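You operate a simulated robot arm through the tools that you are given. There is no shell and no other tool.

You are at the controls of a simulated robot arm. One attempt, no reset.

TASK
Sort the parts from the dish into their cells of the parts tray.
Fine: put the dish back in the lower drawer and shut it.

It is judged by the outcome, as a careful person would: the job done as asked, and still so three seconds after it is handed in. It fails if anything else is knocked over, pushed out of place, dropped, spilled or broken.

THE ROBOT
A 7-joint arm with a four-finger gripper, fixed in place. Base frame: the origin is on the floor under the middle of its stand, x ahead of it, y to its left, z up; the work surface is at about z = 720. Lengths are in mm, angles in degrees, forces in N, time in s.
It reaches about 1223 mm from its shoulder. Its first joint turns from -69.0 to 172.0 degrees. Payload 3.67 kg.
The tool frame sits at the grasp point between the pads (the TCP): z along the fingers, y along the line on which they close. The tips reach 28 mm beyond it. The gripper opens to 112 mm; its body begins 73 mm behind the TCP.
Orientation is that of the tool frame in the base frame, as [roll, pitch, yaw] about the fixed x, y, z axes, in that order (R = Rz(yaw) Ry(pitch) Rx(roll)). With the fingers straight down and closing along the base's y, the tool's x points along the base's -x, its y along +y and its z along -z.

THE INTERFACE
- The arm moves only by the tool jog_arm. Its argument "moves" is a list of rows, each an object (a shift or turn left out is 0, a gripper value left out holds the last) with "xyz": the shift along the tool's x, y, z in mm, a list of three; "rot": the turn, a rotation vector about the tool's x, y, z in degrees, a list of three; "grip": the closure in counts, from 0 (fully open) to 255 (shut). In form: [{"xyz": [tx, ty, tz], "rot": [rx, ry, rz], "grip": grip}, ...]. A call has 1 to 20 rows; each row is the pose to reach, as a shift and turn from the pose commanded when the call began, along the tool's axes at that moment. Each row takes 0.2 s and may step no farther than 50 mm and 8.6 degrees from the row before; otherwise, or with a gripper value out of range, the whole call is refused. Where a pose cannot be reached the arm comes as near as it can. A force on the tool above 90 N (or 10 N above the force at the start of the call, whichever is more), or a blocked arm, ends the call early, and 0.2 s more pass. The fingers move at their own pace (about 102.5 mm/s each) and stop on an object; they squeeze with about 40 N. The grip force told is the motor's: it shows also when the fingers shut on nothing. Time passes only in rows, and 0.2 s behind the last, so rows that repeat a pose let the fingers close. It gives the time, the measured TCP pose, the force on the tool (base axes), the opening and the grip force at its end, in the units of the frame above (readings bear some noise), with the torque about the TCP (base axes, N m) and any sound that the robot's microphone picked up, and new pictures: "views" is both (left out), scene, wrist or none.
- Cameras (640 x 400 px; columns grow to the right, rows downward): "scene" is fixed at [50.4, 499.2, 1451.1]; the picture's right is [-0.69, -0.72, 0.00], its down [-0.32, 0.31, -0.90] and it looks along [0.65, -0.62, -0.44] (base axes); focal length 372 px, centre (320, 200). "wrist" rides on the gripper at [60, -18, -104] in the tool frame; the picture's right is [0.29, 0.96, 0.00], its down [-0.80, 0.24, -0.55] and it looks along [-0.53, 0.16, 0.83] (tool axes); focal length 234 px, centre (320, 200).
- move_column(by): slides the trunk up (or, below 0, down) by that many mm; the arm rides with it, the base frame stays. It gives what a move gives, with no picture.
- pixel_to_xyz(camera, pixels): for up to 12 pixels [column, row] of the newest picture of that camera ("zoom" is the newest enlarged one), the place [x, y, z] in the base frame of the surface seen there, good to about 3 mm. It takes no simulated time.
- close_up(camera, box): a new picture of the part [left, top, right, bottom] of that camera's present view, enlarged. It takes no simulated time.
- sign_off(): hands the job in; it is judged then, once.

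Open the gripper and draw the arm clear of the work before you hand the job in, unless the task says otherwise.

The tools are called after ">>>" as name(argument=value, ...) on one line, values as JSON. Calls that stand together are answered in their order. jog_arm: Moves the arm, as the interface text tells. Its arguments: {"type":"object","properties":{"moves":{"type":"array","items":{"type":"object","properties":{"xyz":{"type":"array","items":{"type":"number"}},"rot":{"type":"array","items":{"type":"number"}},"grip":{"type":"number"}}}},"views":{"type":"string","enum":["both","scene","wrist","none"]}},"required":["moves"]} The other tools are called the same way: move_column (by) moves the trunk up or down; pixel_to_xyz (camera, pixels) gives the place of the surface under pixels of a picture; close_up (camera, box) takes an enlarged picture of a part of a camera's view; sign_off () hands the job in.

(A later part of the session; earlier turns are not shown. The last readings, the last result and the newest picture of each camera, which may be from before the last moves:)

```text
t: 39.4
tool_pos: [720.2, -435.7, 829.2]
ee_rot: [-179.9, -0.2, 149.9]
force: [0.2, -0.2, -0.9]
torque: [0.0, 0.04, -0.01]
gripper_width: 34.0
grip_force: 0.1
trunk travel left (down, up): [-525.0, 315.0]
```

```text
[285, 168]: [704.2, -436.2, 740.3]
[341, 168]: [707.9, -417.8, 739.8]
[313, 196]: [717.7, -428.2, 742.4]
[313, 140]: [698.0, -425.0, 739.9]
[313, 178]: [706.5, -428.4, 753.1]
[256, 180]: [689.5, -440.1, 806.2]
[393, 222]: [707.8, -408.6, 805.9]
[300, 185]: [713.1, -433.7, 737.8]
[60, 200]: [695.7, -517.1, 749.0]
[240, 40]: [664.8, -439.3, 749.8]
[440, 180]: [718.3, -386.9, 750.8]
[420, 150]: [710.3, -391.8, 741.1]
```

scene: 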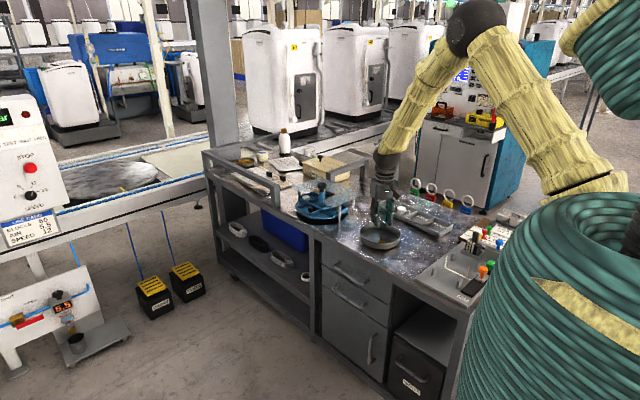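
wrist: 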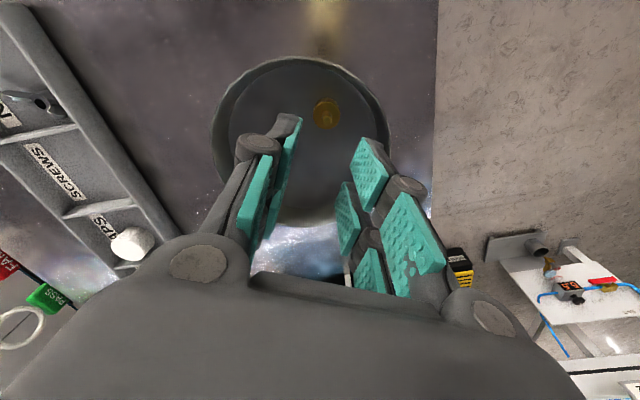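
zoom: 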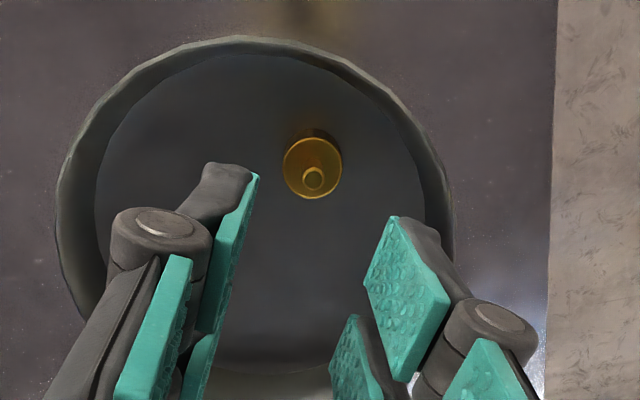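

The screw is centred laterally within 1 mm and under the near pads. I'll descend to z≈753 and close on its head.

>>> jog_arm(moves=[{"xyz": [0, 0.5, 35], "grip": 178}, {"xyz": [0, 0.5, 58], "grip": 178}, {"xyz": [0, 0.5, 70], "grip": 178}, {"xyz": [0, 0.5, 75.5], "grip": 178}, {"xyz": [0, 0.5, 75.5], "grip": 178}], views="wrist")

>>> close_up(camera="wrist", box=[240, 80, 420, 220])

```text
t: 40.6
tool_pos: [719.9, -435.1, 754.8]
ee_rot: [180.0, 0.0, 150.1]
force: [0.8, -1.0, -0.2]
torque: [0.01, 0.03, 0.01]
gripper_width: 33.7
grip_force: 0.0
trunk travel left (down, up): [-525.0, 315.0]
```

wrist: 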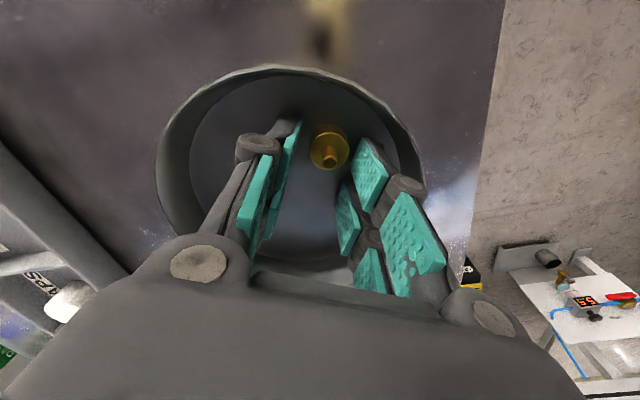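

```text
2.86 times, centred on (330, 150) of wrist
```

zoom: 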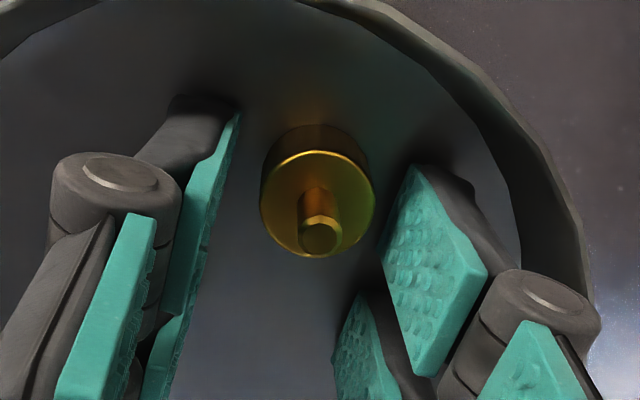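

The screw head is between the near pads with no contact force. Closing now.

>>> jog_arm(moves=[{"xyz": [0, 0, 1], "grip": 178}, {"xyz": [0, 0, 1], "grip": 255}, {"xyz": [0, 0, 1], "grip": 255}, {"xyz": [0, 0, 1], "grip": 255}, {"xyz": [0, 0, 1], "grip": 255}], views="wrist")

>>> close_up(camera="wrist", box=[240, 80, 420, 220])

```text
t: 41.8
tool_pos: [720.1, -435.1, 754.3]
ee_rot: [180.0, -0.1, 150.2]
force: [0.4, -0.5, 0.3]
torque: [0.03, -0.01, -0.02]
gripper_width: 20.2
grip_force: 39.6
trunk travel left (down, up): [-525.0, 315.0]
```

wrist: 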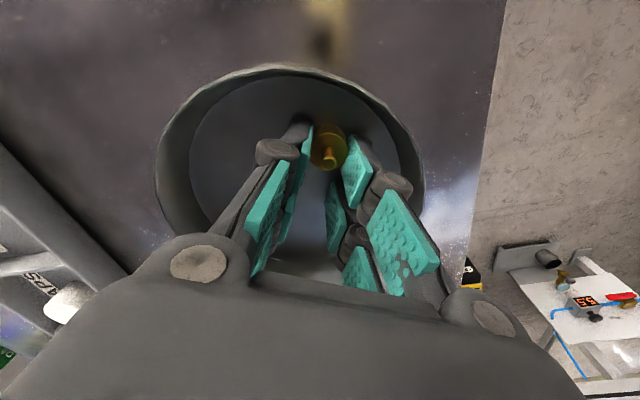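

```text
2.86 times, centred on (330, 150) of wrist
```

zoom: 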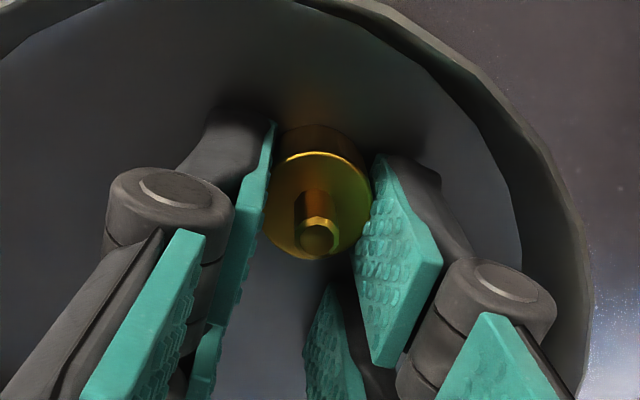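

The screw is held (20.2 mm, 40 N). I'll lift it and check.

>>> jog_arm(moves=[{"xyz": [0, 0, -15], "grip": 255}, {"xyz": [0, 0, -45], "grip": 255}, {"xyz": [0, 0, -85], "grip": 255}, {"xyz": [0, 0, -108], "grip": 255}, {"xyz": [0, 0, -108], "grip": 255}], views="both")

>>> close_up(camera="scene", box=[345, 180, 445, 256])

```text
t: 43.0
tool_pos: [720.0, -434.4, 863.2]
ee_rot: [179.9, -0.1, 150.2]
force: [-0.2, -0.5, -0.2]
torque: [0.03, 0.02, -0.02]
gripper_width: 19.9
grip_force: 39.7
trunk travel left (down, up): [-525.0, 315.0]
```

scene: 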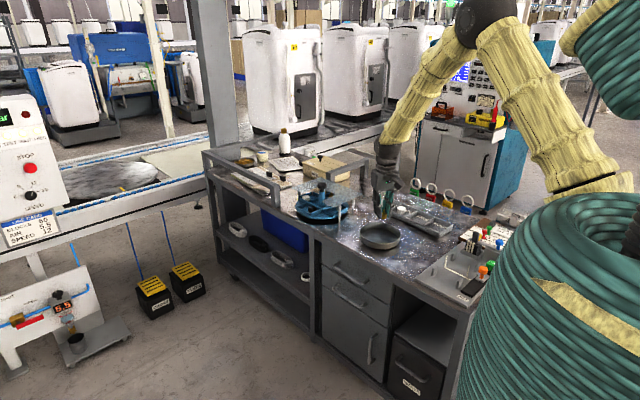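
wrist: 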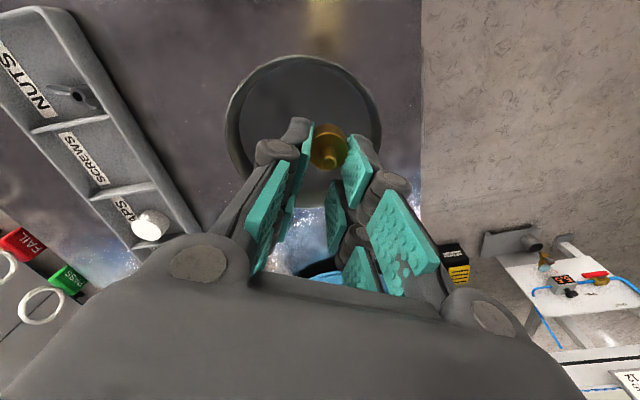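

```text
5.26 times, centred on (395, 218) of scene
```

zoom: 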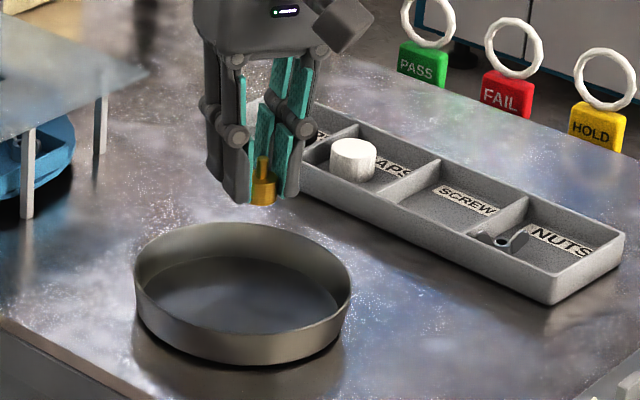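

The screw is lifted and the dish is empty. I'll carry it to above the SCREWS cell, turning back square with the tray.

>>> jog_arm(moves=[{"xyz": [-18, -34.2, 0], "rot": [0, 0, -4.5], "grip": 255}, {"xyz": [-36, -68.4, 0], "rot": [0, 0, -9], "grip": 255}, {"xyz": [-54, -102.6, 0], "rot": [0, 0, -13.5], "grip": 255}, {"xyz": [-72, -136.9, 0], "rot": [0, 0, -18], "grip": 255}, {"xyz": [-90, -171.1, 0], "rot": [0, 0, -22.5], "grip": 255}, {"xyz": [-108, -205.3, 0], "rot": [0, 0, -26.9], "grip": 255}, {"xyz": [-108, -205.3, 0], "rot": [0, 0, -26.9], "grip": 255}, {"xyz": [-108, -205.3, 0], "rot": [0, 0, -26.9], "grip": 255}], views="wrist")

>>> close_up(camera="wrist", box=[200, 20, 460, 240])

>>> pixel_to_xyz(camera="zoom", pixels=[[320, 120], [250, 95], [400, 145], [330, 60], [225, 170], [390, 180]])

```text
t: 44.8
tool_pos: [711.1, -667.8, 861.3]
ee_rot: [-180.0, 0.0, 177.0]
force: [-0.5, -0.8, -0.5]
torque: [0.01, 0.01, 0.02]
gripper_width: 19.7
grip_force: 39.5
trunk travel left (down, up): [-525.0, 315.0]
```

wrist: 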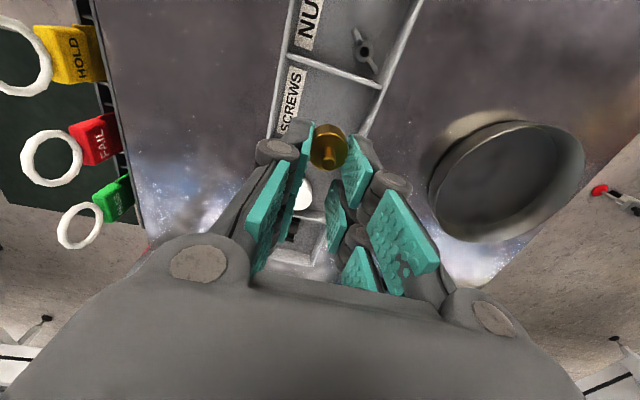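

```text
1.82 times, centred on (330, 130) of wrist
```

zoom: 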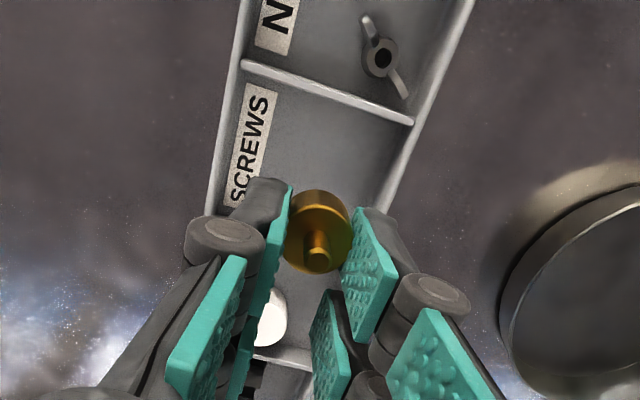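

```text
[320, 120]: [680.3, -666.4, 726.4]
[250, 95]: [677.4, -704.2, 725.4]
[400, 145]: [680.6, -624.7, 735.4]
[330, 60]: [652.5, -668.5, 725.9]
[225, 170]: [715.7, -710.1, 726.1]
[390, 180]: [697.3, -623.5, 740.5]
```

Square over SCREWS with the NUTS divider ahead. I'll lower the screw to just above the floor.

>>> jog_arm(moves=[{"xyz": [0, 0, 40], "grip": 255}, {"xyz": [0, 0, 75], "grip": 255}, {"xyz": [0, 0, 95], "grip": 255}, {"xyz": [0, 0, 103], "grip": 255}, {"xyz": [0, 0, 106], "grip": 255}, {"xyz": [0, 0, 106], "grip": 255}], views="wrist")

>>> close_up(camera="scene", box=[370, 180, 470, 246])

```text
t: 46.2
tool_pos: [712.7, -667.5, 756.5]
ee_rot: [180.0, 0.0, 177.1]
force: [-0.1, 0.2, -0.8]
torque: [-0.03, -0.04, -0.01]
gripper_width: 19.8
grip_force: 40.3
trunk travel left (down, up): [-525.0, 315.0]
```

wrist: 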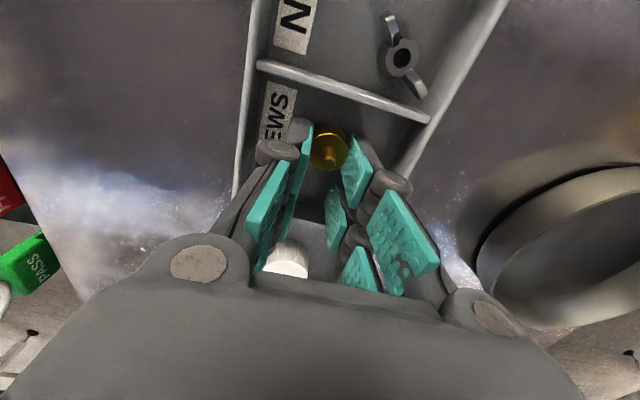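

```text
6.06 times, centred on (420, 213) of scene
```

zoom: 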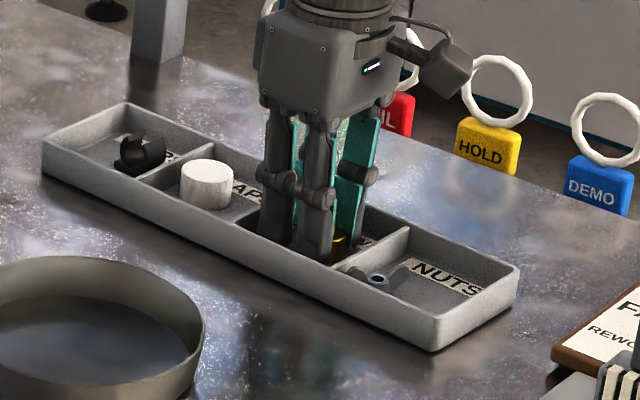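

>>> jog_arm(moves=[{"xyz": [0, 0, 1], "grip": 255}, {"xyz": [0, 0, 2], "grip": 255}, {"xyz": [0, 0, 2], "grip": 255}], views="none")

```text
t: 47.0
tool_pos: [710.5, -666.7, 755.0]
ee_rot: [-180.0, 0.0, 176.9]
force: [-0.4, -1.7, 4.2]
torque: [-0.02, 0.04, -0.01]
gripper_width: 19.8
grip_force: 39.9
trunk travel left (down, up): [-525.0, 315.0]
```

Contact (4.2 N), so the screw is on the cell floor. I'll open to about 33 mm and lift away.

>>> jog_arm(moves=[{"grip": 180}, {"grip": 180}, {"xyz": [0, 0, -12], "grip": 180}, {"xyz": [0, 0, -45], "grip": 180}, {"xyz": [0, 0, -90], "grip": 180}, {"xyz": [0, 0, -130], "grip": 180}, {"xyz": [0, 0, -130], "grip": 180}], views="both")

>>> close_up(camera="scene", box=[350, 190, 460, 256])

```text
t: 48.6
tool_pos: [710.6, -668.7, 883.7]
ee_rot: [180.0, -0.2, 177.0]
force: [0.4, -0.7, -0.1]
torque: [0.0, 0.02, -0.01]
gripper_width: 32.9
grip_force: 0.1
trunk travel left (down, up): [-525.0, 315.0]
```

scene: 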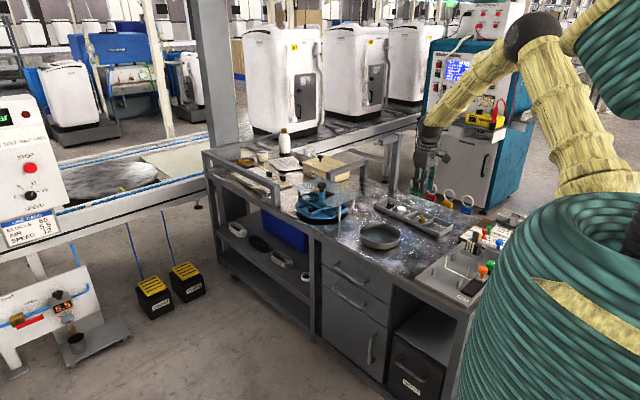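
wrist: 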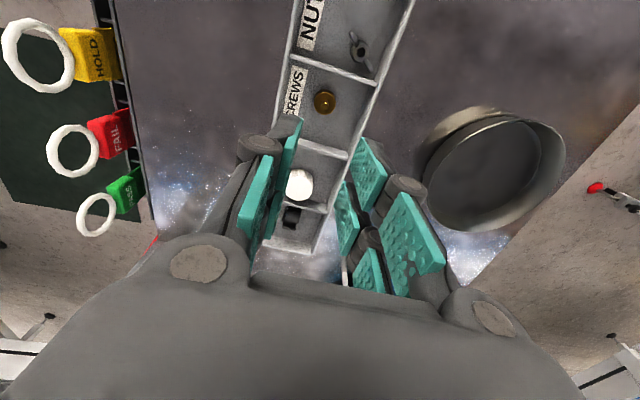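

```text
5.82 times, centred on (405, 223) of scene
```

zoom: 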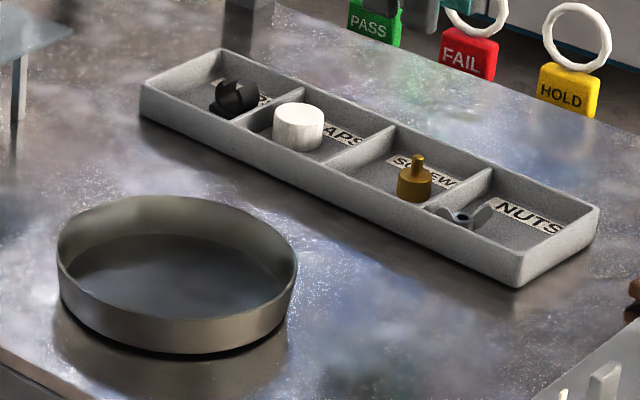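

All four parts are in their cells (clip, cap, screw, nut). Now the drawer: I'll rise, move out in front of the bench at about (750,-200,1004), and turn square to x.

>>> jog_arm(moves=[{"xyz": [0, 0, -40], "grip": 150}, {"xyz": [0, 0, -80], "grip": 150}, {"xyz": [0, 0, -120], "grip": 150}, {"xyz": [-1.3, 42.7, -120], "grip": 150}, {"xyz": [-2.6, 85.3, -120], "grip": 150}, {"xyz": [-4, 128, -120], "grip": 150}, {"xyz": [-5.3, 170.6, -120], "grip": 150}, {"xyz": [-6.6, 213.3, -120], "grip": 150}, {"xyz": [-8, 256, -120], "grip": 150}, {"xyz": [-9.3, 298.6, -120], "rot": [0, 0, -1], "grip": 150}, {"xyz": [-10.6, 341.3, -120], "rot": [0, 0, -2], "grip": 150}, {"xyz": [-12, 384, -120], "rot": [0, 0, -3], "grip": 150}, {"xyz": [-13.3, 426.6, -120], "rot": [0, 0, -3], "grip": 150}, {"xyz": [-14.6, 469.2, -120], "rot": [0, 0, -3], "grip": 150}, {"xyz": [-14.6, 469.2, -120], "rot": [0, 0, -3], "grip": 150}], views="both")

>>> close_up(camera="scene", box=[200, 0, 640, 280])

```text
t: 51.8
tool_pos: [752.2, -200.2, 1003.0]
ee_rot: [-180.0, 0.0, 179.9]
force: [-0.6, -0.7, -0.2]
torque: [0.05, -0.01, 0.01]
gripper_width: 45.7
grip_force: 0.1
trunk travel left (down, up): [-525.0, 315.0]
```

scene: 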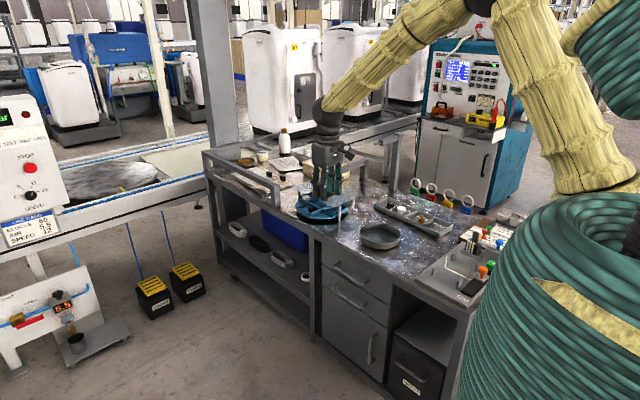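
wrist: 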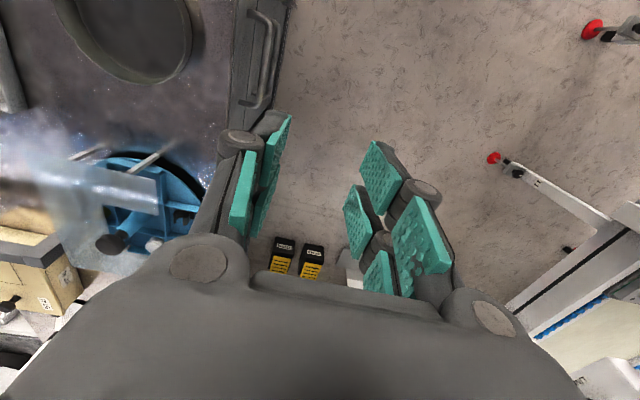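

```text
1.43 times, centred on (420, 140) of scene
```

zoom: 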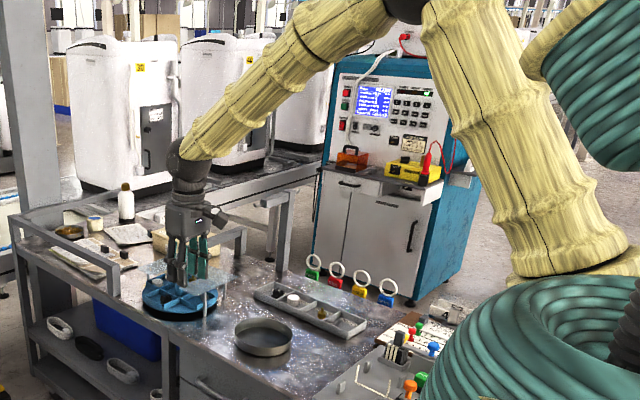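

The tool is in front of the bench, clear of everything. I'll pitch it 90° so the fingers point at the drawer front (-y).

>>> jog_arm(moves=[{"rot": [8.2, 0, 0], "grip": 150}, {"rot": [16.4, 0, 0], "grip": 150}, {"rot": [24.6, 0, 0], "grip": 150}, {"rot": [32.8, 0, 0], "grip": 150}, {"rot": [41, 0, 0], "grip": 150}, {"rot": [49.2, 0, 0], "grip": 150}, {"rot": [57.4, 0, 0], "grip": 150}, {"rot": [65.6, 0, 0], "grip": 150}, {"rot": [73.8, 0, 0], "grip": 150}, {"rot": [82, 0, 0], "grip": 150}, {"rot": [90, 0, 0], "grip": 150}, {"rot": [90, 0, 0], "grip": 150}, {"rot": [90, 0, 0], "grip": 150}], views="both")

```text
t: 53.0
tool_pos: [751.8, -239.0, 1012.8]
ee_rot: [-148.2, 0.4, 176.0]
force: [0.0, 0.8, 0.0]
torque: [0.01, -0.02, 0.01]
gripper_width: 46.2
grip_force: 0.1
trunk travel left (down, up): [-525.0, 315.0]
stopped in row 5: the arm was blocked; the commanded pose is now the measured one
```

scene: 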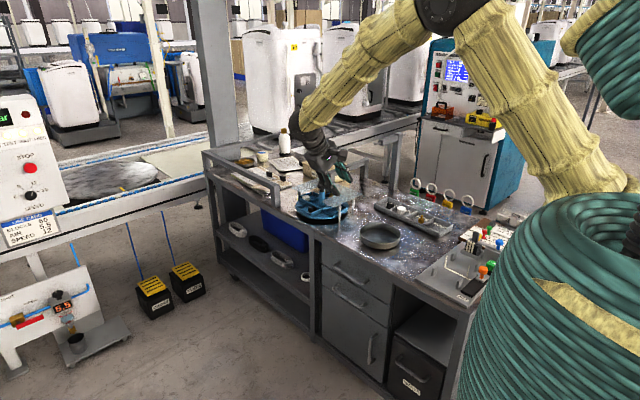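
wrist: 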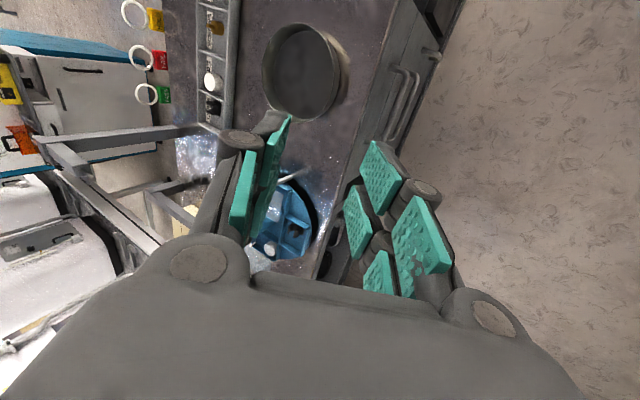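

The wrist hit a limit at about 32° of tilt. I'll undo the tilt, then try another route: turn the tool about its axis to yaw 270°, then pitch it up forward and swing it toward the drawer.

>>> jog_arm(moves=[{"rot": [-8, 0, 0]}, {"rot": [-16, 0, 0]}, {"rot": [-24, 0, 0]}, {"rot": [-31.8, 0, 0]}, {"rot": [-31.8, 0, 0]}], views="none")

```text
t: 54.2
tool_pos: [752.3, -235.9, 1012.2]
ee_rot: [-179.7, 0.4, 176.1]
force: [0.1, 0.3, -0.1]
torque: [-0.01, -0.02, 0.0]
gripper_width: 46.1
grip_force: 0.0
trunk travel left (down, up): [-525.0, 315.0]
```

Back to straight down. Now I'll turn the tool about its own axis toward yaw 270° while backing slightly away from the bench.

>>> jog_arm(moves=[{"xyz": [5, 3, 0], "rot": [0, 0, -7.8]}, {"xyz": [10, 6, 0], "rot": [0, 0, -15.6]}, {"xyz": [15, 9, 0], "rot": [0, 0, -23.4]}, {"xyz": [20, 12, 0], "rot": [0, 0, -31.2]}, {"xyz": [25, 15, 0], "rot": [0, 0, -39]}, {"xyz": [30, 18, 0], "rot": [0, 0, -46.8]}, {"xyz": [35, 21, 0], "rot": [0, 0, -54.6]}, {"xyz": [40, 24, 0], "rot": [0, 0, -62.4]}, {"xyz": [45, 27, 0], "rot": [0, 0, -70.2]}, {"xyz": [50, 30, 0], "rot": [0, 0, -78]}, {"xyz": [52, 32, 0], "rot": [0, 0, -86]}, {"xyz": [52, 32, 0], "rot": [0, 0, -94]}, {"xyz": [52, 32, 0], "rot": [0, 0, -94]}], views="scene")

```text
t: 57.0
tool_pos: [702.9, -201.4, 1012.3]
ee_rot: [-179.6, -0.3, -89.7]
force: [0.5, 0.0, 0.5]
torque: [-0.02, 0.02, 0.0]
gripper_width: 46.0
grip_force: 0.1
trunk travel left (down, up): [-525.0, 315.0]
```

scene: 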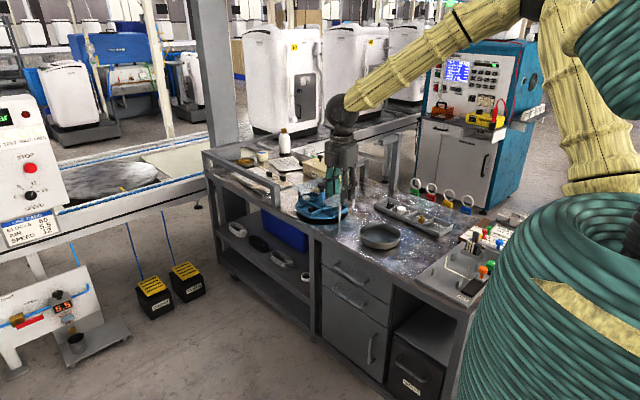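

Yaw 270° is reached. Next I'll pitch the hand forward (toward +x), which should pass the forearm line and free the wrist.

>>> jog_arm(moves=[{"rot": [8, 0, 0]}, {"rot": [16, 0, 0]}, {"rot": [24, 0, 0]}, {"rot": [32, 0, 0]}, {"rot": [40, 0, 0]}, {"rot": [48, 0, 0]}, {"rot": [56, 0, 0]}, {"rot": [64, 0, 0]}, {"rot": [72, 0, 0]}, {"rot": [80, 0, 0]}, {"rot": [80, 0, 0]}], views="scene")

```text
t: 59.6
tool_pos: [703.5, -234.9, 1025.3]
ee_rot: [-98.4, 6.5, -93.6]
force: [-0.3, 0.5, -0.6]
torque: [-0.02, 0.04, -0.01]
gripper_width: 46.0
grip_force: 0.0
trunk travel left (down, up): [-525.0, 315.0]
stopped in row 11: the arm was blocked; the commanded pose is now the measured one
```

scene: 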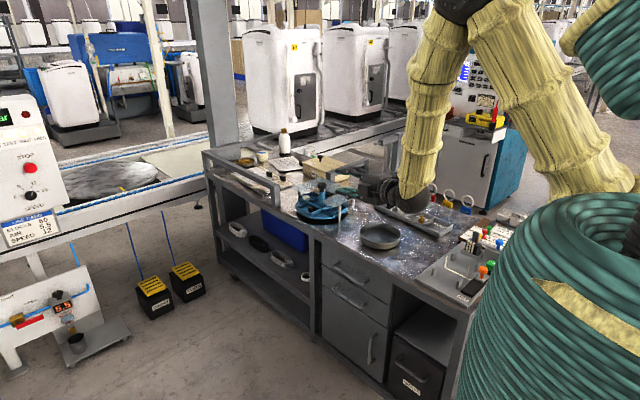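

The hand now points forward (roll -98°, tool z ≈ +x). I'll swing it about the vertical toward -y, about 60°.

>>> jog_arm(moves=[{"xyz": [-5, 0, 6], "rot": [0.85, 7.4, 1.1]}, {"xyz": [-10, 0, 12], "rot": [1.7, 14.8, 2.2]}, {"xyz": [-15, -1, 18], "rot": [2.5, 22.1, 3.3]}, {"xyz": [-20, -1, 24], "rot": [3.4, 29.5, 4.4]}, {"xyz": [-25, -1, 30], "rot": [4.2, 36.9, 5.4]}, {"xyz": [-30, -2, 36], "rot": [5.1, 44.2, 6.5]}, {"xyz": [-35, -2, 42], "rot": [5.9, 51.6, 7.6]}, {"xyz": [-37, -2, 45], "rot": [6.8, 59, 8.7]}, {"xyz": [-37, -2, 45], "rot": [6.8, 59, 8.7]}], views="scene")

```text
t: 60.3
tool_pos: [716.5, -262.4, 1020.0]
ee_rot: [-101.3, 12.2, -115.6]
force: [0.5, 0.7, 0.5]
torque: [0.0, -0.01, -0.02]
gripper_width: 46.0
grip_force: 0.2
trunk travel left (down, up): [-525.0, 315.0]
stopped in row 3: the arm was blocked; the commanded pose is now the measured one
```

scene: 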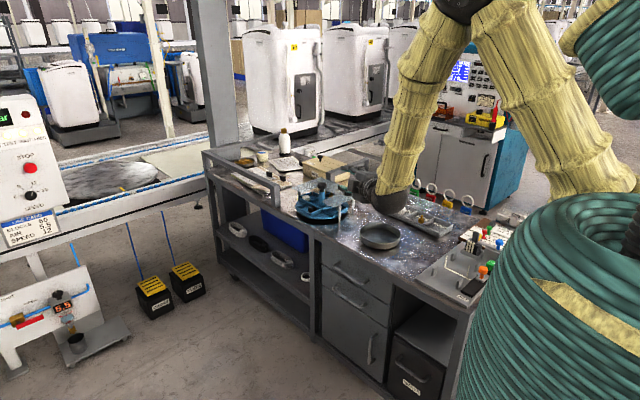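

It blocked again after about 22°. Working through the wrist angles, the tool-roll joint looks like the limiter, and the flipped hand (tool x = +x, closing axis still vertical) should be within range. I'll first go back to straight down at yaw 270°.

>>> jog_arm(moves=[{"xyz": [-6.7, 2, -2.6], "rot": [-7.25, -0.68, -2.71]}, {"xyz": [-13.4, 4, -5.2], "rot": [-14.5, -1.36, -5.42]}, {"xyz": [-20.1, 6, -7.8], "rot": [-21.8, -2.05, -8.13]}, {"xyz": [-26.8, 8, -10.4], "rot": [-29, -2.73, -10.8]}, {"xyz": [-33.5, 10, -13], "rot": [-36.3, -3.4, -13.5]}, {"xyz": [-40.2, 12, -15.5], "rot": [-43.5, -4.1, -16.3]}, {"xyz": [-46.9, 14, -18.1], "rot": [-50.8, -4.8, -19]}, {"xyz": [-53.6, 16, -20.7], "rot": [-58, -5.5, -21.7]}, {"xyz": [-60.3, 18, -23.3], "rot": [-65.3, -6.1, -24.4]}, {"xyz": [-67, 20, -25.9], "rot": [-72.5, -6.8, -27.1]}, {"xyz": [-73.7, 22, -28.5], "rot": [-79.8, -7.5, -29.8]}, {"xyz": [-73.7, 22, -28.5], "rot": [-79.8, -7.5, -29.8]}], views="scene")

```text
t: 62.9
tool_pos: [718.4, -179.1, 1018.6]
ee_rot: [179.7, -0.2, -89.7]
force: [0.5, 0.6, -0.2]
torque: [-0.02, -0.03, -0.02]
gripper_width: 46.5
grip_force: 0.0
trunk travel left (down, up): [-525.0, 315.0]
```

scene: 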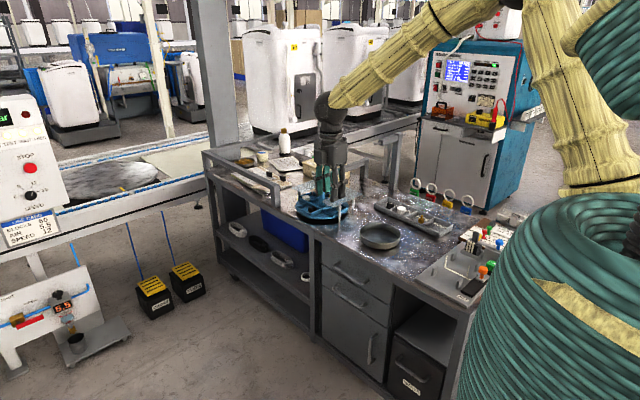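

Back to straight down at yaw 270°. Now I'll rotate along one path to the flipped horizontal pose (fingers toward -y, tool x toward +x).

>>> jog_arm(moves=[{"rot": [-4.62, 4.62, -4.62]}, {"rot": [-9.24, 9.24, -9.24]}, {"rot": [-13.86, 13.86, -13.86]}, {"rot": [-18.48, 18.48, -18.48]}, {"rot": [-23.1, 23.1, -23.1]}, {"rot": [-27.7, 27.7, -27.7]}, {"rot": [-32.3, 32.3, -32.3]}, {"rot": [-37, 37, -37]}, {"rot": [-41.6, 41.6, -41.6]}, {"rot": [-46.2, 46.2, -46.2]}, {"rot": [-50.8, 50.8, -50.8]}, {"rot": [-55.4, 55.4, -55.4]}, {"rot": [-60, 60, -60]}, {"rot": [-64.7, 64.7, -64.7]}, {"rot": [-69.3, 69.3, -69.3]}, {"rot": [-69.3, 69.3, -69.3]}], views="both")

```text
t: 66.5
tool_pos: [722.7, -215.0, 1016.2]
ee_rot: [93.8, 0.7, -3.2]
force: [-0.1, 0.4, -0.4]
torque: [-0.02, -0.03, 0.01]
gripper_width: 46.1
grip_force: 0.0
trunk travel left (down, up): [-525.0, 315.0]
stopped in row 16: the arm was blocked; the commanded pose is now the measured one
```

scene: 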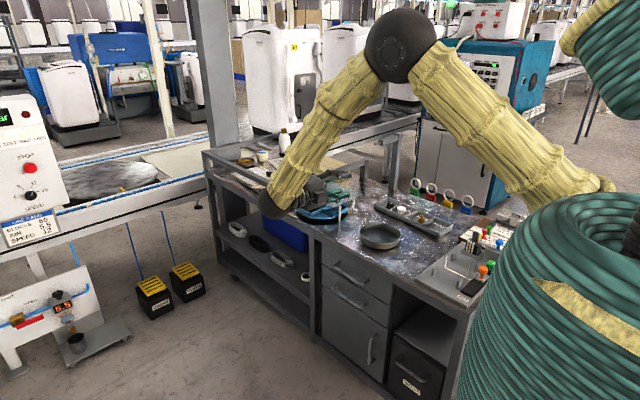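
wrist: 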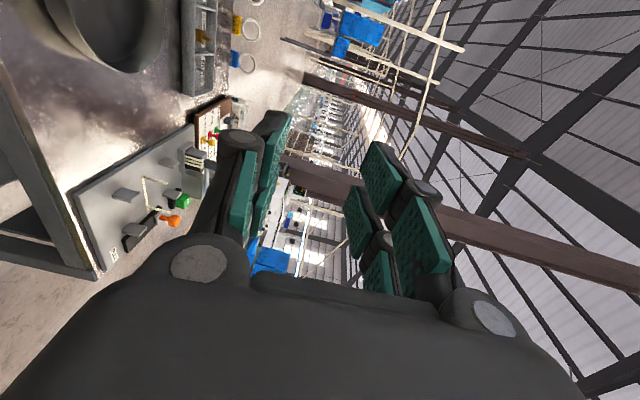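

The flipped pose works: the fingers now point along -y within 4° (roll 93.8°). Before lowering the trunk I'll measure where the elbow and forearm are relative to the bench.

>>> pixel_to_xyz(camera="scene", pixels=[[400, 45], [440, 80], [520, 140], [590, 185], [350, 100], [320, 150], [290, 180], [270, 205], [315, 190], [335, 195], [370, 40], [300, 195]])

>>> close_up(camera="scene", box=[240, 140, 400, 260])

```text
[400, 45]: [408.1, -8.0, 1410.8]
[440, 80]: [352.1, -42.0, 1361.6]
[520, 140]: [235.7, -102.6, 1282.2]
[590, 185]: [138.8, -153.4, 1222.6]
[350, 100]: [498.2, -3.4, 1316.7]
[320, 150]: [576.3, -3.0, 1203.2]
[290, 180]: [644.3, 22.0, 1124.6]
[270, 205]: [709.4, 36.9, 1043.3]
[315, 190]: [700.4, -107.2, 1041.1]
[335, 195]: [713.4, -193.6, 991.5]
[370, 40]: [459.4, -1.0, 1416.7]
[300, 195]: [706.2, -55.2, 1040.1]
```

```text
3.33 times, centred on (320, 200) of scene
```

zoom: 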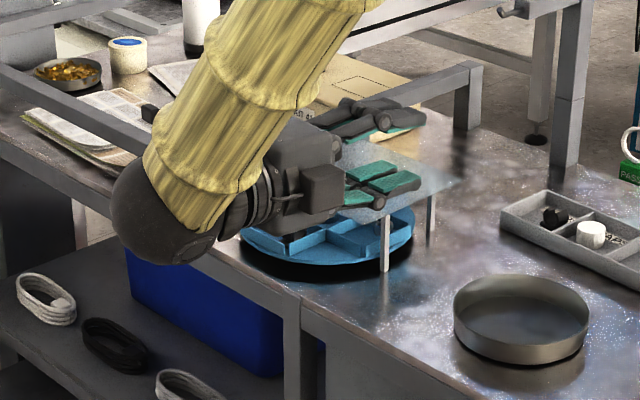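

The whole arm is at y > -200, clear of the bench. I'll relax the hand to about 22° below horizontal, square the yaw, and shift to x≈750.

>>> jog_arm(moves=[{"xyz": [8, 0, -8], "rot": [6, 1, 0]}, {"xyz": [16, 0, -14], "rot": [12, 2.1, 0]}, {"xyz": [27, -1, -17], "rot": [18.2, 3.2, 0]}, {"xyz": [27, -1, -17], "rot": [18.2, 3.2, 0]}, {"xyz": [27, -1, -17], "rot": [18.2, 3.2, 0]}], views="none")

```text
t: 67.7
tool_pos: [749.7, -197.5, 1017.8]
ee_rot: [111.8, -0.2, 0.1]
force: [-0.4, -0.6, 0.5]
torque: [-0.01, 0.02, 0.0]
gripper_width: 46.3
grip_force: 0.1
trunk travel left (down, up): [-525.0, 315.0]
```

Pose is (750,-197,1018) with roll 111.8°. I'll lower the trunk in two parts, watching the readings.

>>> move_column(by=-250)

>>> jog_arm(moves=[{"xyz": [0, 0, 0]}], views="both")

```text
t: 70.3
tool_pos: [748.6, -198.8, 767.4]
ee_rot: [111.8, -0.1, 0.0]
force: [0.1, -0.1, -0.3]
torque: [-0.02, -0.01, -0.01]
gripper_width: 46.2
grip_force: 0.0
trunk travel left (down, up): [-275.0, 565.0]
```

```text
t: 70.7
tool_pos: [749.7, -198.0, 767.6]
ee_rot: [111.8, -0.1, 0.1]
force: [-0.1, 0.6, -0.3]
torque: [-0.02, 0.05, -0.01]
gripper_width: 46.2
grip_force: 0.0
trunk travel left (down, up): [-275.0, 565.0]
```

scene: 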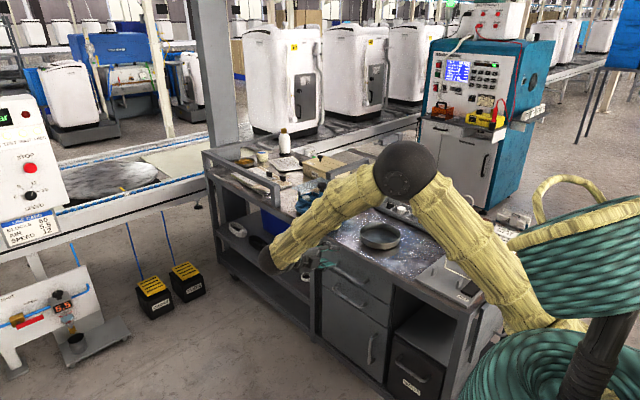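
wrist: 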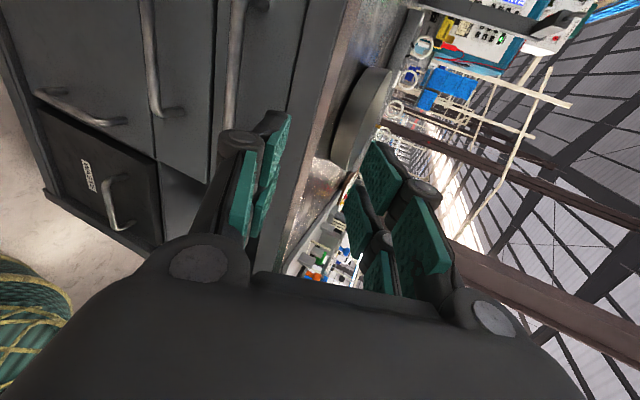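

Clear so far. I'll lower another 215 mm to reach handle height.

>>> move_column(by=-215)

>>> jog_arm(moves=[{"xyz": [0, 0, 0]}], views="both")

>>> close_up(camera="wrist", box=[60, 0, 420, 260])

```text
t: 73.0
tool_pos: [749.5, -197.4, 553.3]
ee_rot: [111.7, -0.1, 0.1]
force: [0.4, 0.2, 0.4]
torque: [-0.01, -0.01, 0.03]
gripper_width: 46.5
grip_force: 0.1
trunk travel left (down, up): [-60.0, 780.0]
```

```text
t: 73.4
tool_pos: [748.9, -197.6, 552.7]
ee_rot: [111.8, -0.1, 0.0]
force: [-0.1, -0.5, -0.1]
torque: [0.01, 0.03, -0.01]
gripper_width: 46.2
grip_force: 0.0
trunk travel left (down, up): [-60.0, 780.0]
```

scene: 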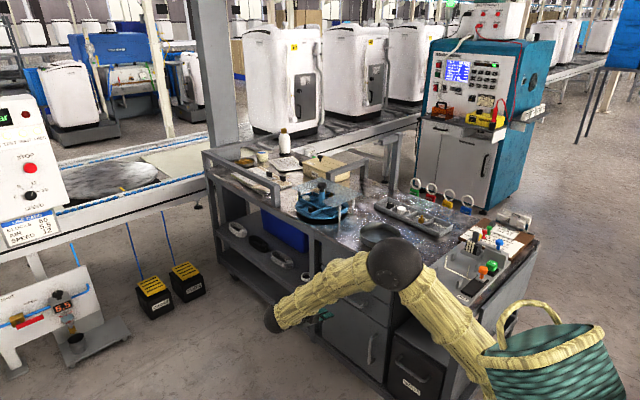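
wrist: 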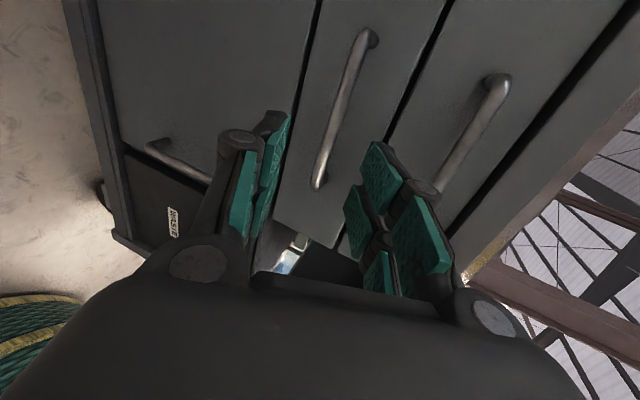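

```text
1.54 times, centred on (240, 130) of wrist
```

zoom: 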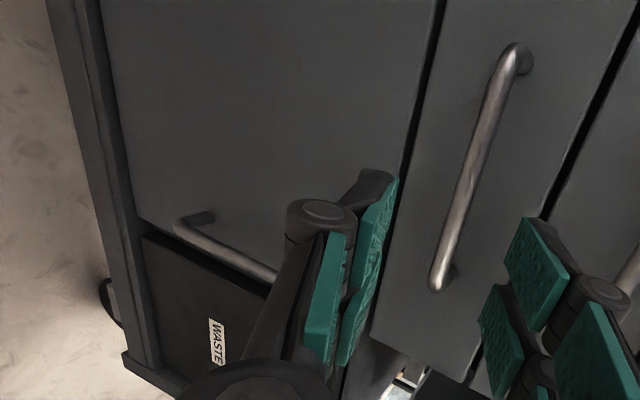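

The lower drawer's handle (wrist (345,110)) lies between the pads, with the upper drawer to the right and the cupboard door to the left. I'll measure the bar precisely.

>>> pixel_to_xyz(camera="wrist", pixels=[[355, 60], [348, 90], [340, 115], [330, 145], [320, 175], [365, 38], [318, 186], [300, 100], [400, 60], [490, 90], [460, 150], [310, 30]])

>>> close_up(camera="wrist", box=[280, 10, 440, 210])

>>> pixel_to_xyz(camera="zoom", pixels=[[292, 220], [310, 223], [325, 226], [275, 280], [292, 285], [270, 320], [430, 320], [330, 120], [240, 360], [430, 60], [260, 300], [285, 250]])

```text
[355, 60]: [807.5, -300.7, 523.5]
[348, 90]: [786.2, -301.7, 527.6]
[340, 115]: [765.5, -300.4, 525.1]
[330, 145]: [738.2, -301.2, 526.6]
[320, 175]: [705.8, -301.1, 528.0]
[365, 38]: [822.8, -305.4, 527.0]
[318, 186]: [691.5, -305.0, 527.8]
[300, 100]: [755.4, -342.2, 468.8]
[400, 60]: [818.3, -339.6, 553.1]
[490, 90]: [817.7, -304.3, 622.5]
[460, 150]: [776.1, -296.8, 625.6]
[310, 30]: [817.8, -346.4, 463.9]
```

```text
2.00 times, centred on (360, 110) of wrist
```

zoom: 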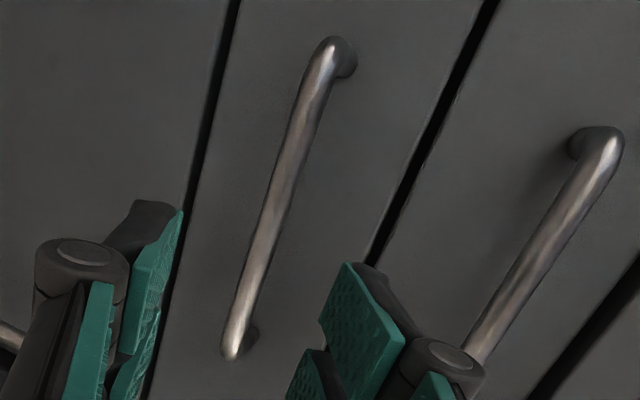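

```text
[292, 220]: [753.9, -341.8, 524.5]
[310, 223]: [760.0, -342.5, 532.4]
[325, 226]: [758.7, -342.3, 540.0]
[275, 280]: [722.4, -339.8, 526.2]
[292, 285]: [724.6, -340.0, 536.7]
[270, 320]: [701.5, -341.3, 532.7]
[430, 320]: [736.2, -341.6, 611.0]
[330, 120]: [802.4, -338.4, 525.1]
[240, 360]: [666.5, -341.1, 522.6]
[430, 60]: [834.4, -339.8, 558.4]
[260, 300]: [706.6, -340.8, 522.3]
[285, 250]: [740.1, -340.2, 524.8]
```

Bar centre is about y=-306, z=526, x 691–822; drawer face y≈-340.5. I'll align the tool with the bar, set the opening to 32 mm, and advance part-way.

>>> jog_arm(moves=[{"xyz": [5.7, 15.4, 0], "grip": 182}, {"xyz": [5.7, 15.4, 30], "grip": 182}, {"xyz": [5.7, 15.4, 60], "grip": 182}, {"xyz": [5.7, 15.4, 60], "grip": 182}, {"xyz": [5.7, 15.4, 60], "grip": 182}], views="wrist")

>>> close_up(camera="wrist", box=[220, 60, 440, 260])

```text
t: 74.6
tool_pos: [754.9, -261.0, 544.7]
ee_rot: [112.1, -0.1, -0.2]
force: [-0.1, 0.3, -0.3]
torque: [-0.01, 0.03, 0.02]
gripper_width: 32.1
grip_force: 0.1
trunk travel left (down, up): [-60.0, 780.0]
```

wrist: 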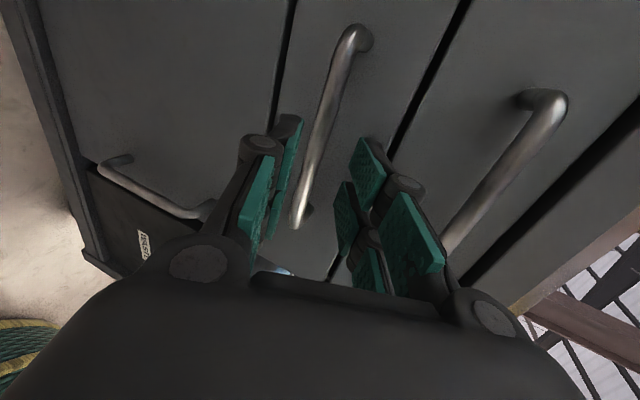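

```text
2.00 times, centred on (330, 160) of wrist
```

zoom: 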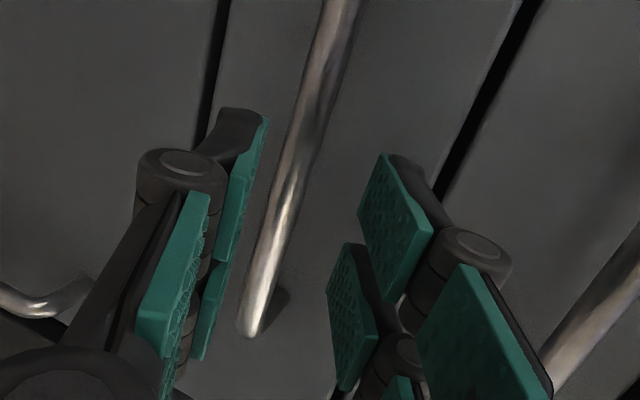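

The bar is centred on the tool axis within 1 mm. I'll advance the remaining 40 mm slowly.

>>> jog_arm(moves=[{"xyz": [0, 0, 15], "grip": 182}, {"xyz": [0, 0, 28], "grip": 182}, {"xyz": [0, 0, 36], "grip": 182}, {"xyz": [0, 0, 40.5], "grip": 182}, {"xyz": [0, 0, 40.5], "grip": 182}], views="wrist")

>>> close_up(camera="wrist", box=[220, 80, 440, 260])

```text
t: 75.8
tool_pos: [754.6, -300.2, 528.8]
ee_rot: [112.2, -0.1, -0.4]
force: [0.0, -0.2, 0.0]
torque: [0.01, 0.0, 0.03]
gripper_width: 32.1
grip_force: 0.0
trunk travel left (down, up): [-60.0, 780.0]
```

wrist: 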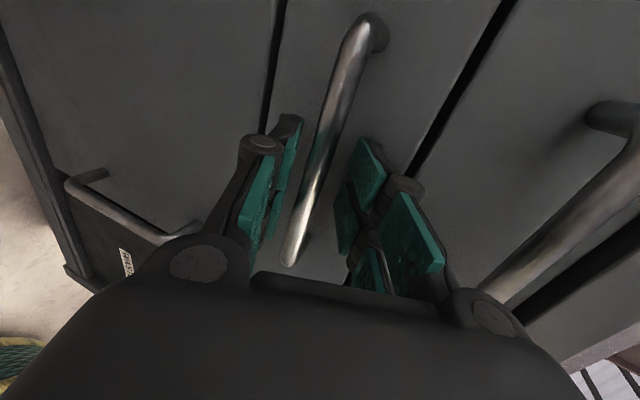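

```text
2.22 times, centred on (330, 170) of wrist
```

zoom: 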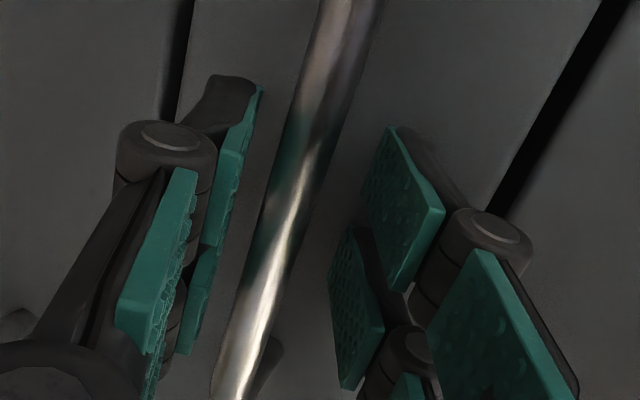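

The bar is between the pads, with no contact force. Closing on the handle.

>>> jog_arm(moves=[{"grip": 255}, {"grip": 255}, {"grip": 255}, {"grip": 255}], views="wrist")

>>> close_up(camera="wrist", box=[220, 80, 440, 260])

```text
t: 76.8
tool_pos: [754.3, -300.1, 525.2]
ee_rot: [112.1, 0.1, -0.2]
force: [-14.8, 14.4, -29.4]
torque: [0.25, 0.1, 1.26]
gripper_width: 11.0
grip_force: 44.9
trunk travel left (down, up): [-60.0, 780.0]
```

wrist: 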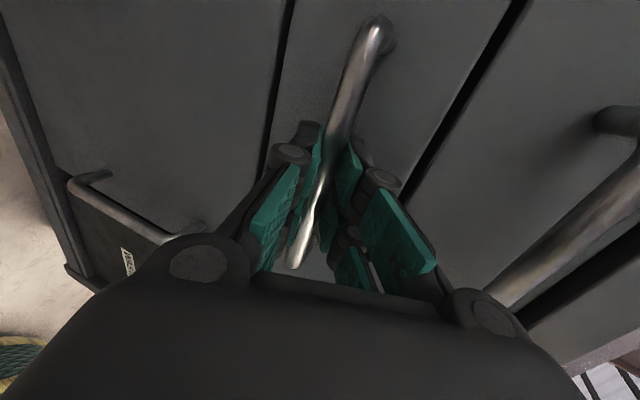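

```text
2.22 times, centred on (330, 170) of wrist
```

zoom: 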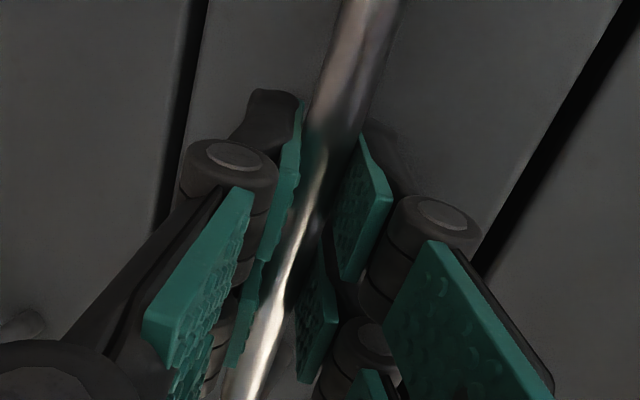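

Handle gripped (11 mm, 45 N); the bar sits about 3 mm lower than my command. I'll pull straight out along +y gently, 60 mm first.

>>> jog_arm(moves=[{"xyz": [0, -2.8, 1.1], "grip": 255}, {"xyz": [0, -6.5, -8.2], "grip": 255}, {"xyz": [0, -10.3, -17.4], "grip": 255}, {"xyz": [0, -14.1, -26.7], "grip": 255}, {"xyz": [0, -17.8, -36], "grip": 255}, {"xyz": [0, -21.6, -45.2], "grip": 255}, {"xyz": [0, -25.4, -54.5], "grip": 255}, {"xyz": [0, -25.4, -54.5], "grip": 255}], views="both")

```text
t: 78.6
tool_pos: [751.8, -272.9, 524.9]
ee_rot: [115.1, 0.1, -3.3]
force: [25.3, -0.6, 76.4]
torque: [-0.43, 2.63, 0.29]
gripper_width: 11.7
grip_force: 45.2
trunk travel left (down, up): [-60.0, 780.0]
```

scene: 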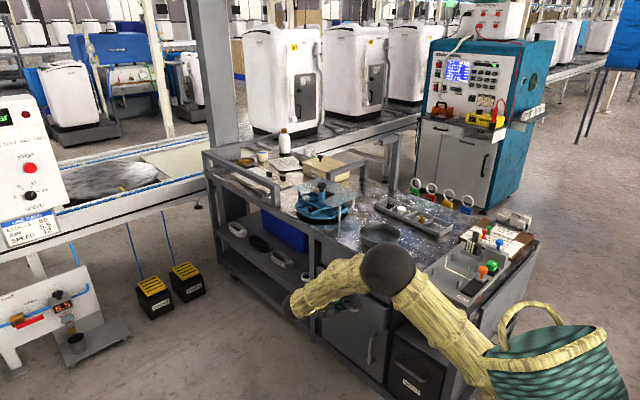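
wrist: 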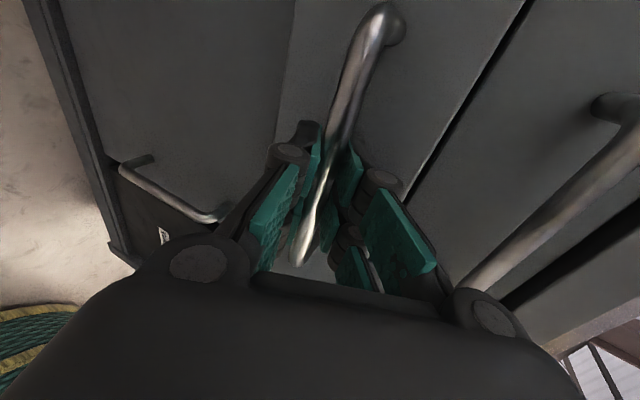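

The drawer moved about 27 mm but a 76 N vertical force has built up and the hand is twisting slightly. I'll hold still a moment and re-read before going on.

>>> jog_arm(moves=[{"grip": 255}], views="none")

>>> close_up(camera="wrist", box=[220, 60, 440, 260])

>>> pixel_to_xyz(camera="wrist", pixels=[[370, 40], [350, 90], [300, 260], [320, 40], [430, 60], [480, 40], [230, 60], [600, 100]])

```text
t: 79.0
tool_pos: [752.1, -271.7, 524.3]
ee_rot: [115.1, 0.2, -3.4]
force: [23.0, -0.7, 73.8]
torque: [-0.42, 2.65, 0.13]
gripper_width: 11.7
grip_force: 45.1
trunk travel left (down, up): [-60.0, 780.0]
```

```text
2.00 times, centred on (330, 160) of wrist
```

zoom: 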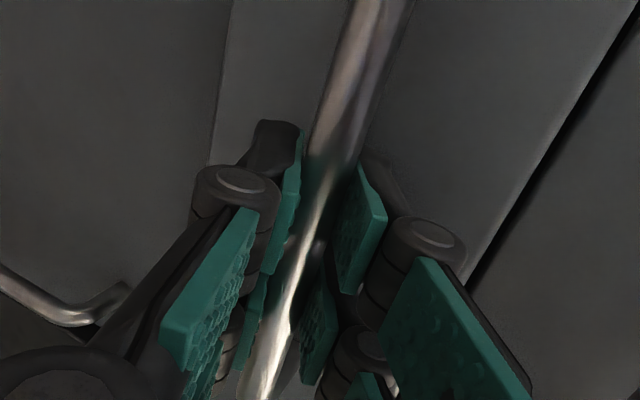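

```text
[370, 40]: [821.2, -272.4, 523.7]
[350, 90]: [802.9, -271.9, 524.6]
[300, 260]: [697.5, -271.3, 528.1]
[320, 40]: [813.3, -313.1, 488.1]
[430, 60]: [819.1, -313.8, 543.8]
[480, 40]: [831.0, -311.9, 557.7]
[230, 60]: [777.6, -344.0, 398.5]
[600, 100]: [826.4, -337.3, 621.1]
```

The drawer is out about 27 mm (face y≈-313), and since the y force is nearly zero the arm itself seems limited there. I'll let go of the handle, back off along the tool axis, and test how far this pose can travel.

>>> jog_arm(moves=[{"grip": 182}, {"grip": 182}, {"grip": 182}], views="none")

```text
t: 80.0
tool_pos: [751.6, -272.1, 515.4]
ee_rot: [115.8, 0.7, -3.4]
force: [-1.4, -0.1, 0.0]
torque: [-0.01, 0.0, -0.01]
gripper_width: 32.1
grip_force: 0.0
trunk travel left (down, up): [-60.0, 780.0]
stopped in row 3: the arm was blocked; the commanded pose is now the measured one
```

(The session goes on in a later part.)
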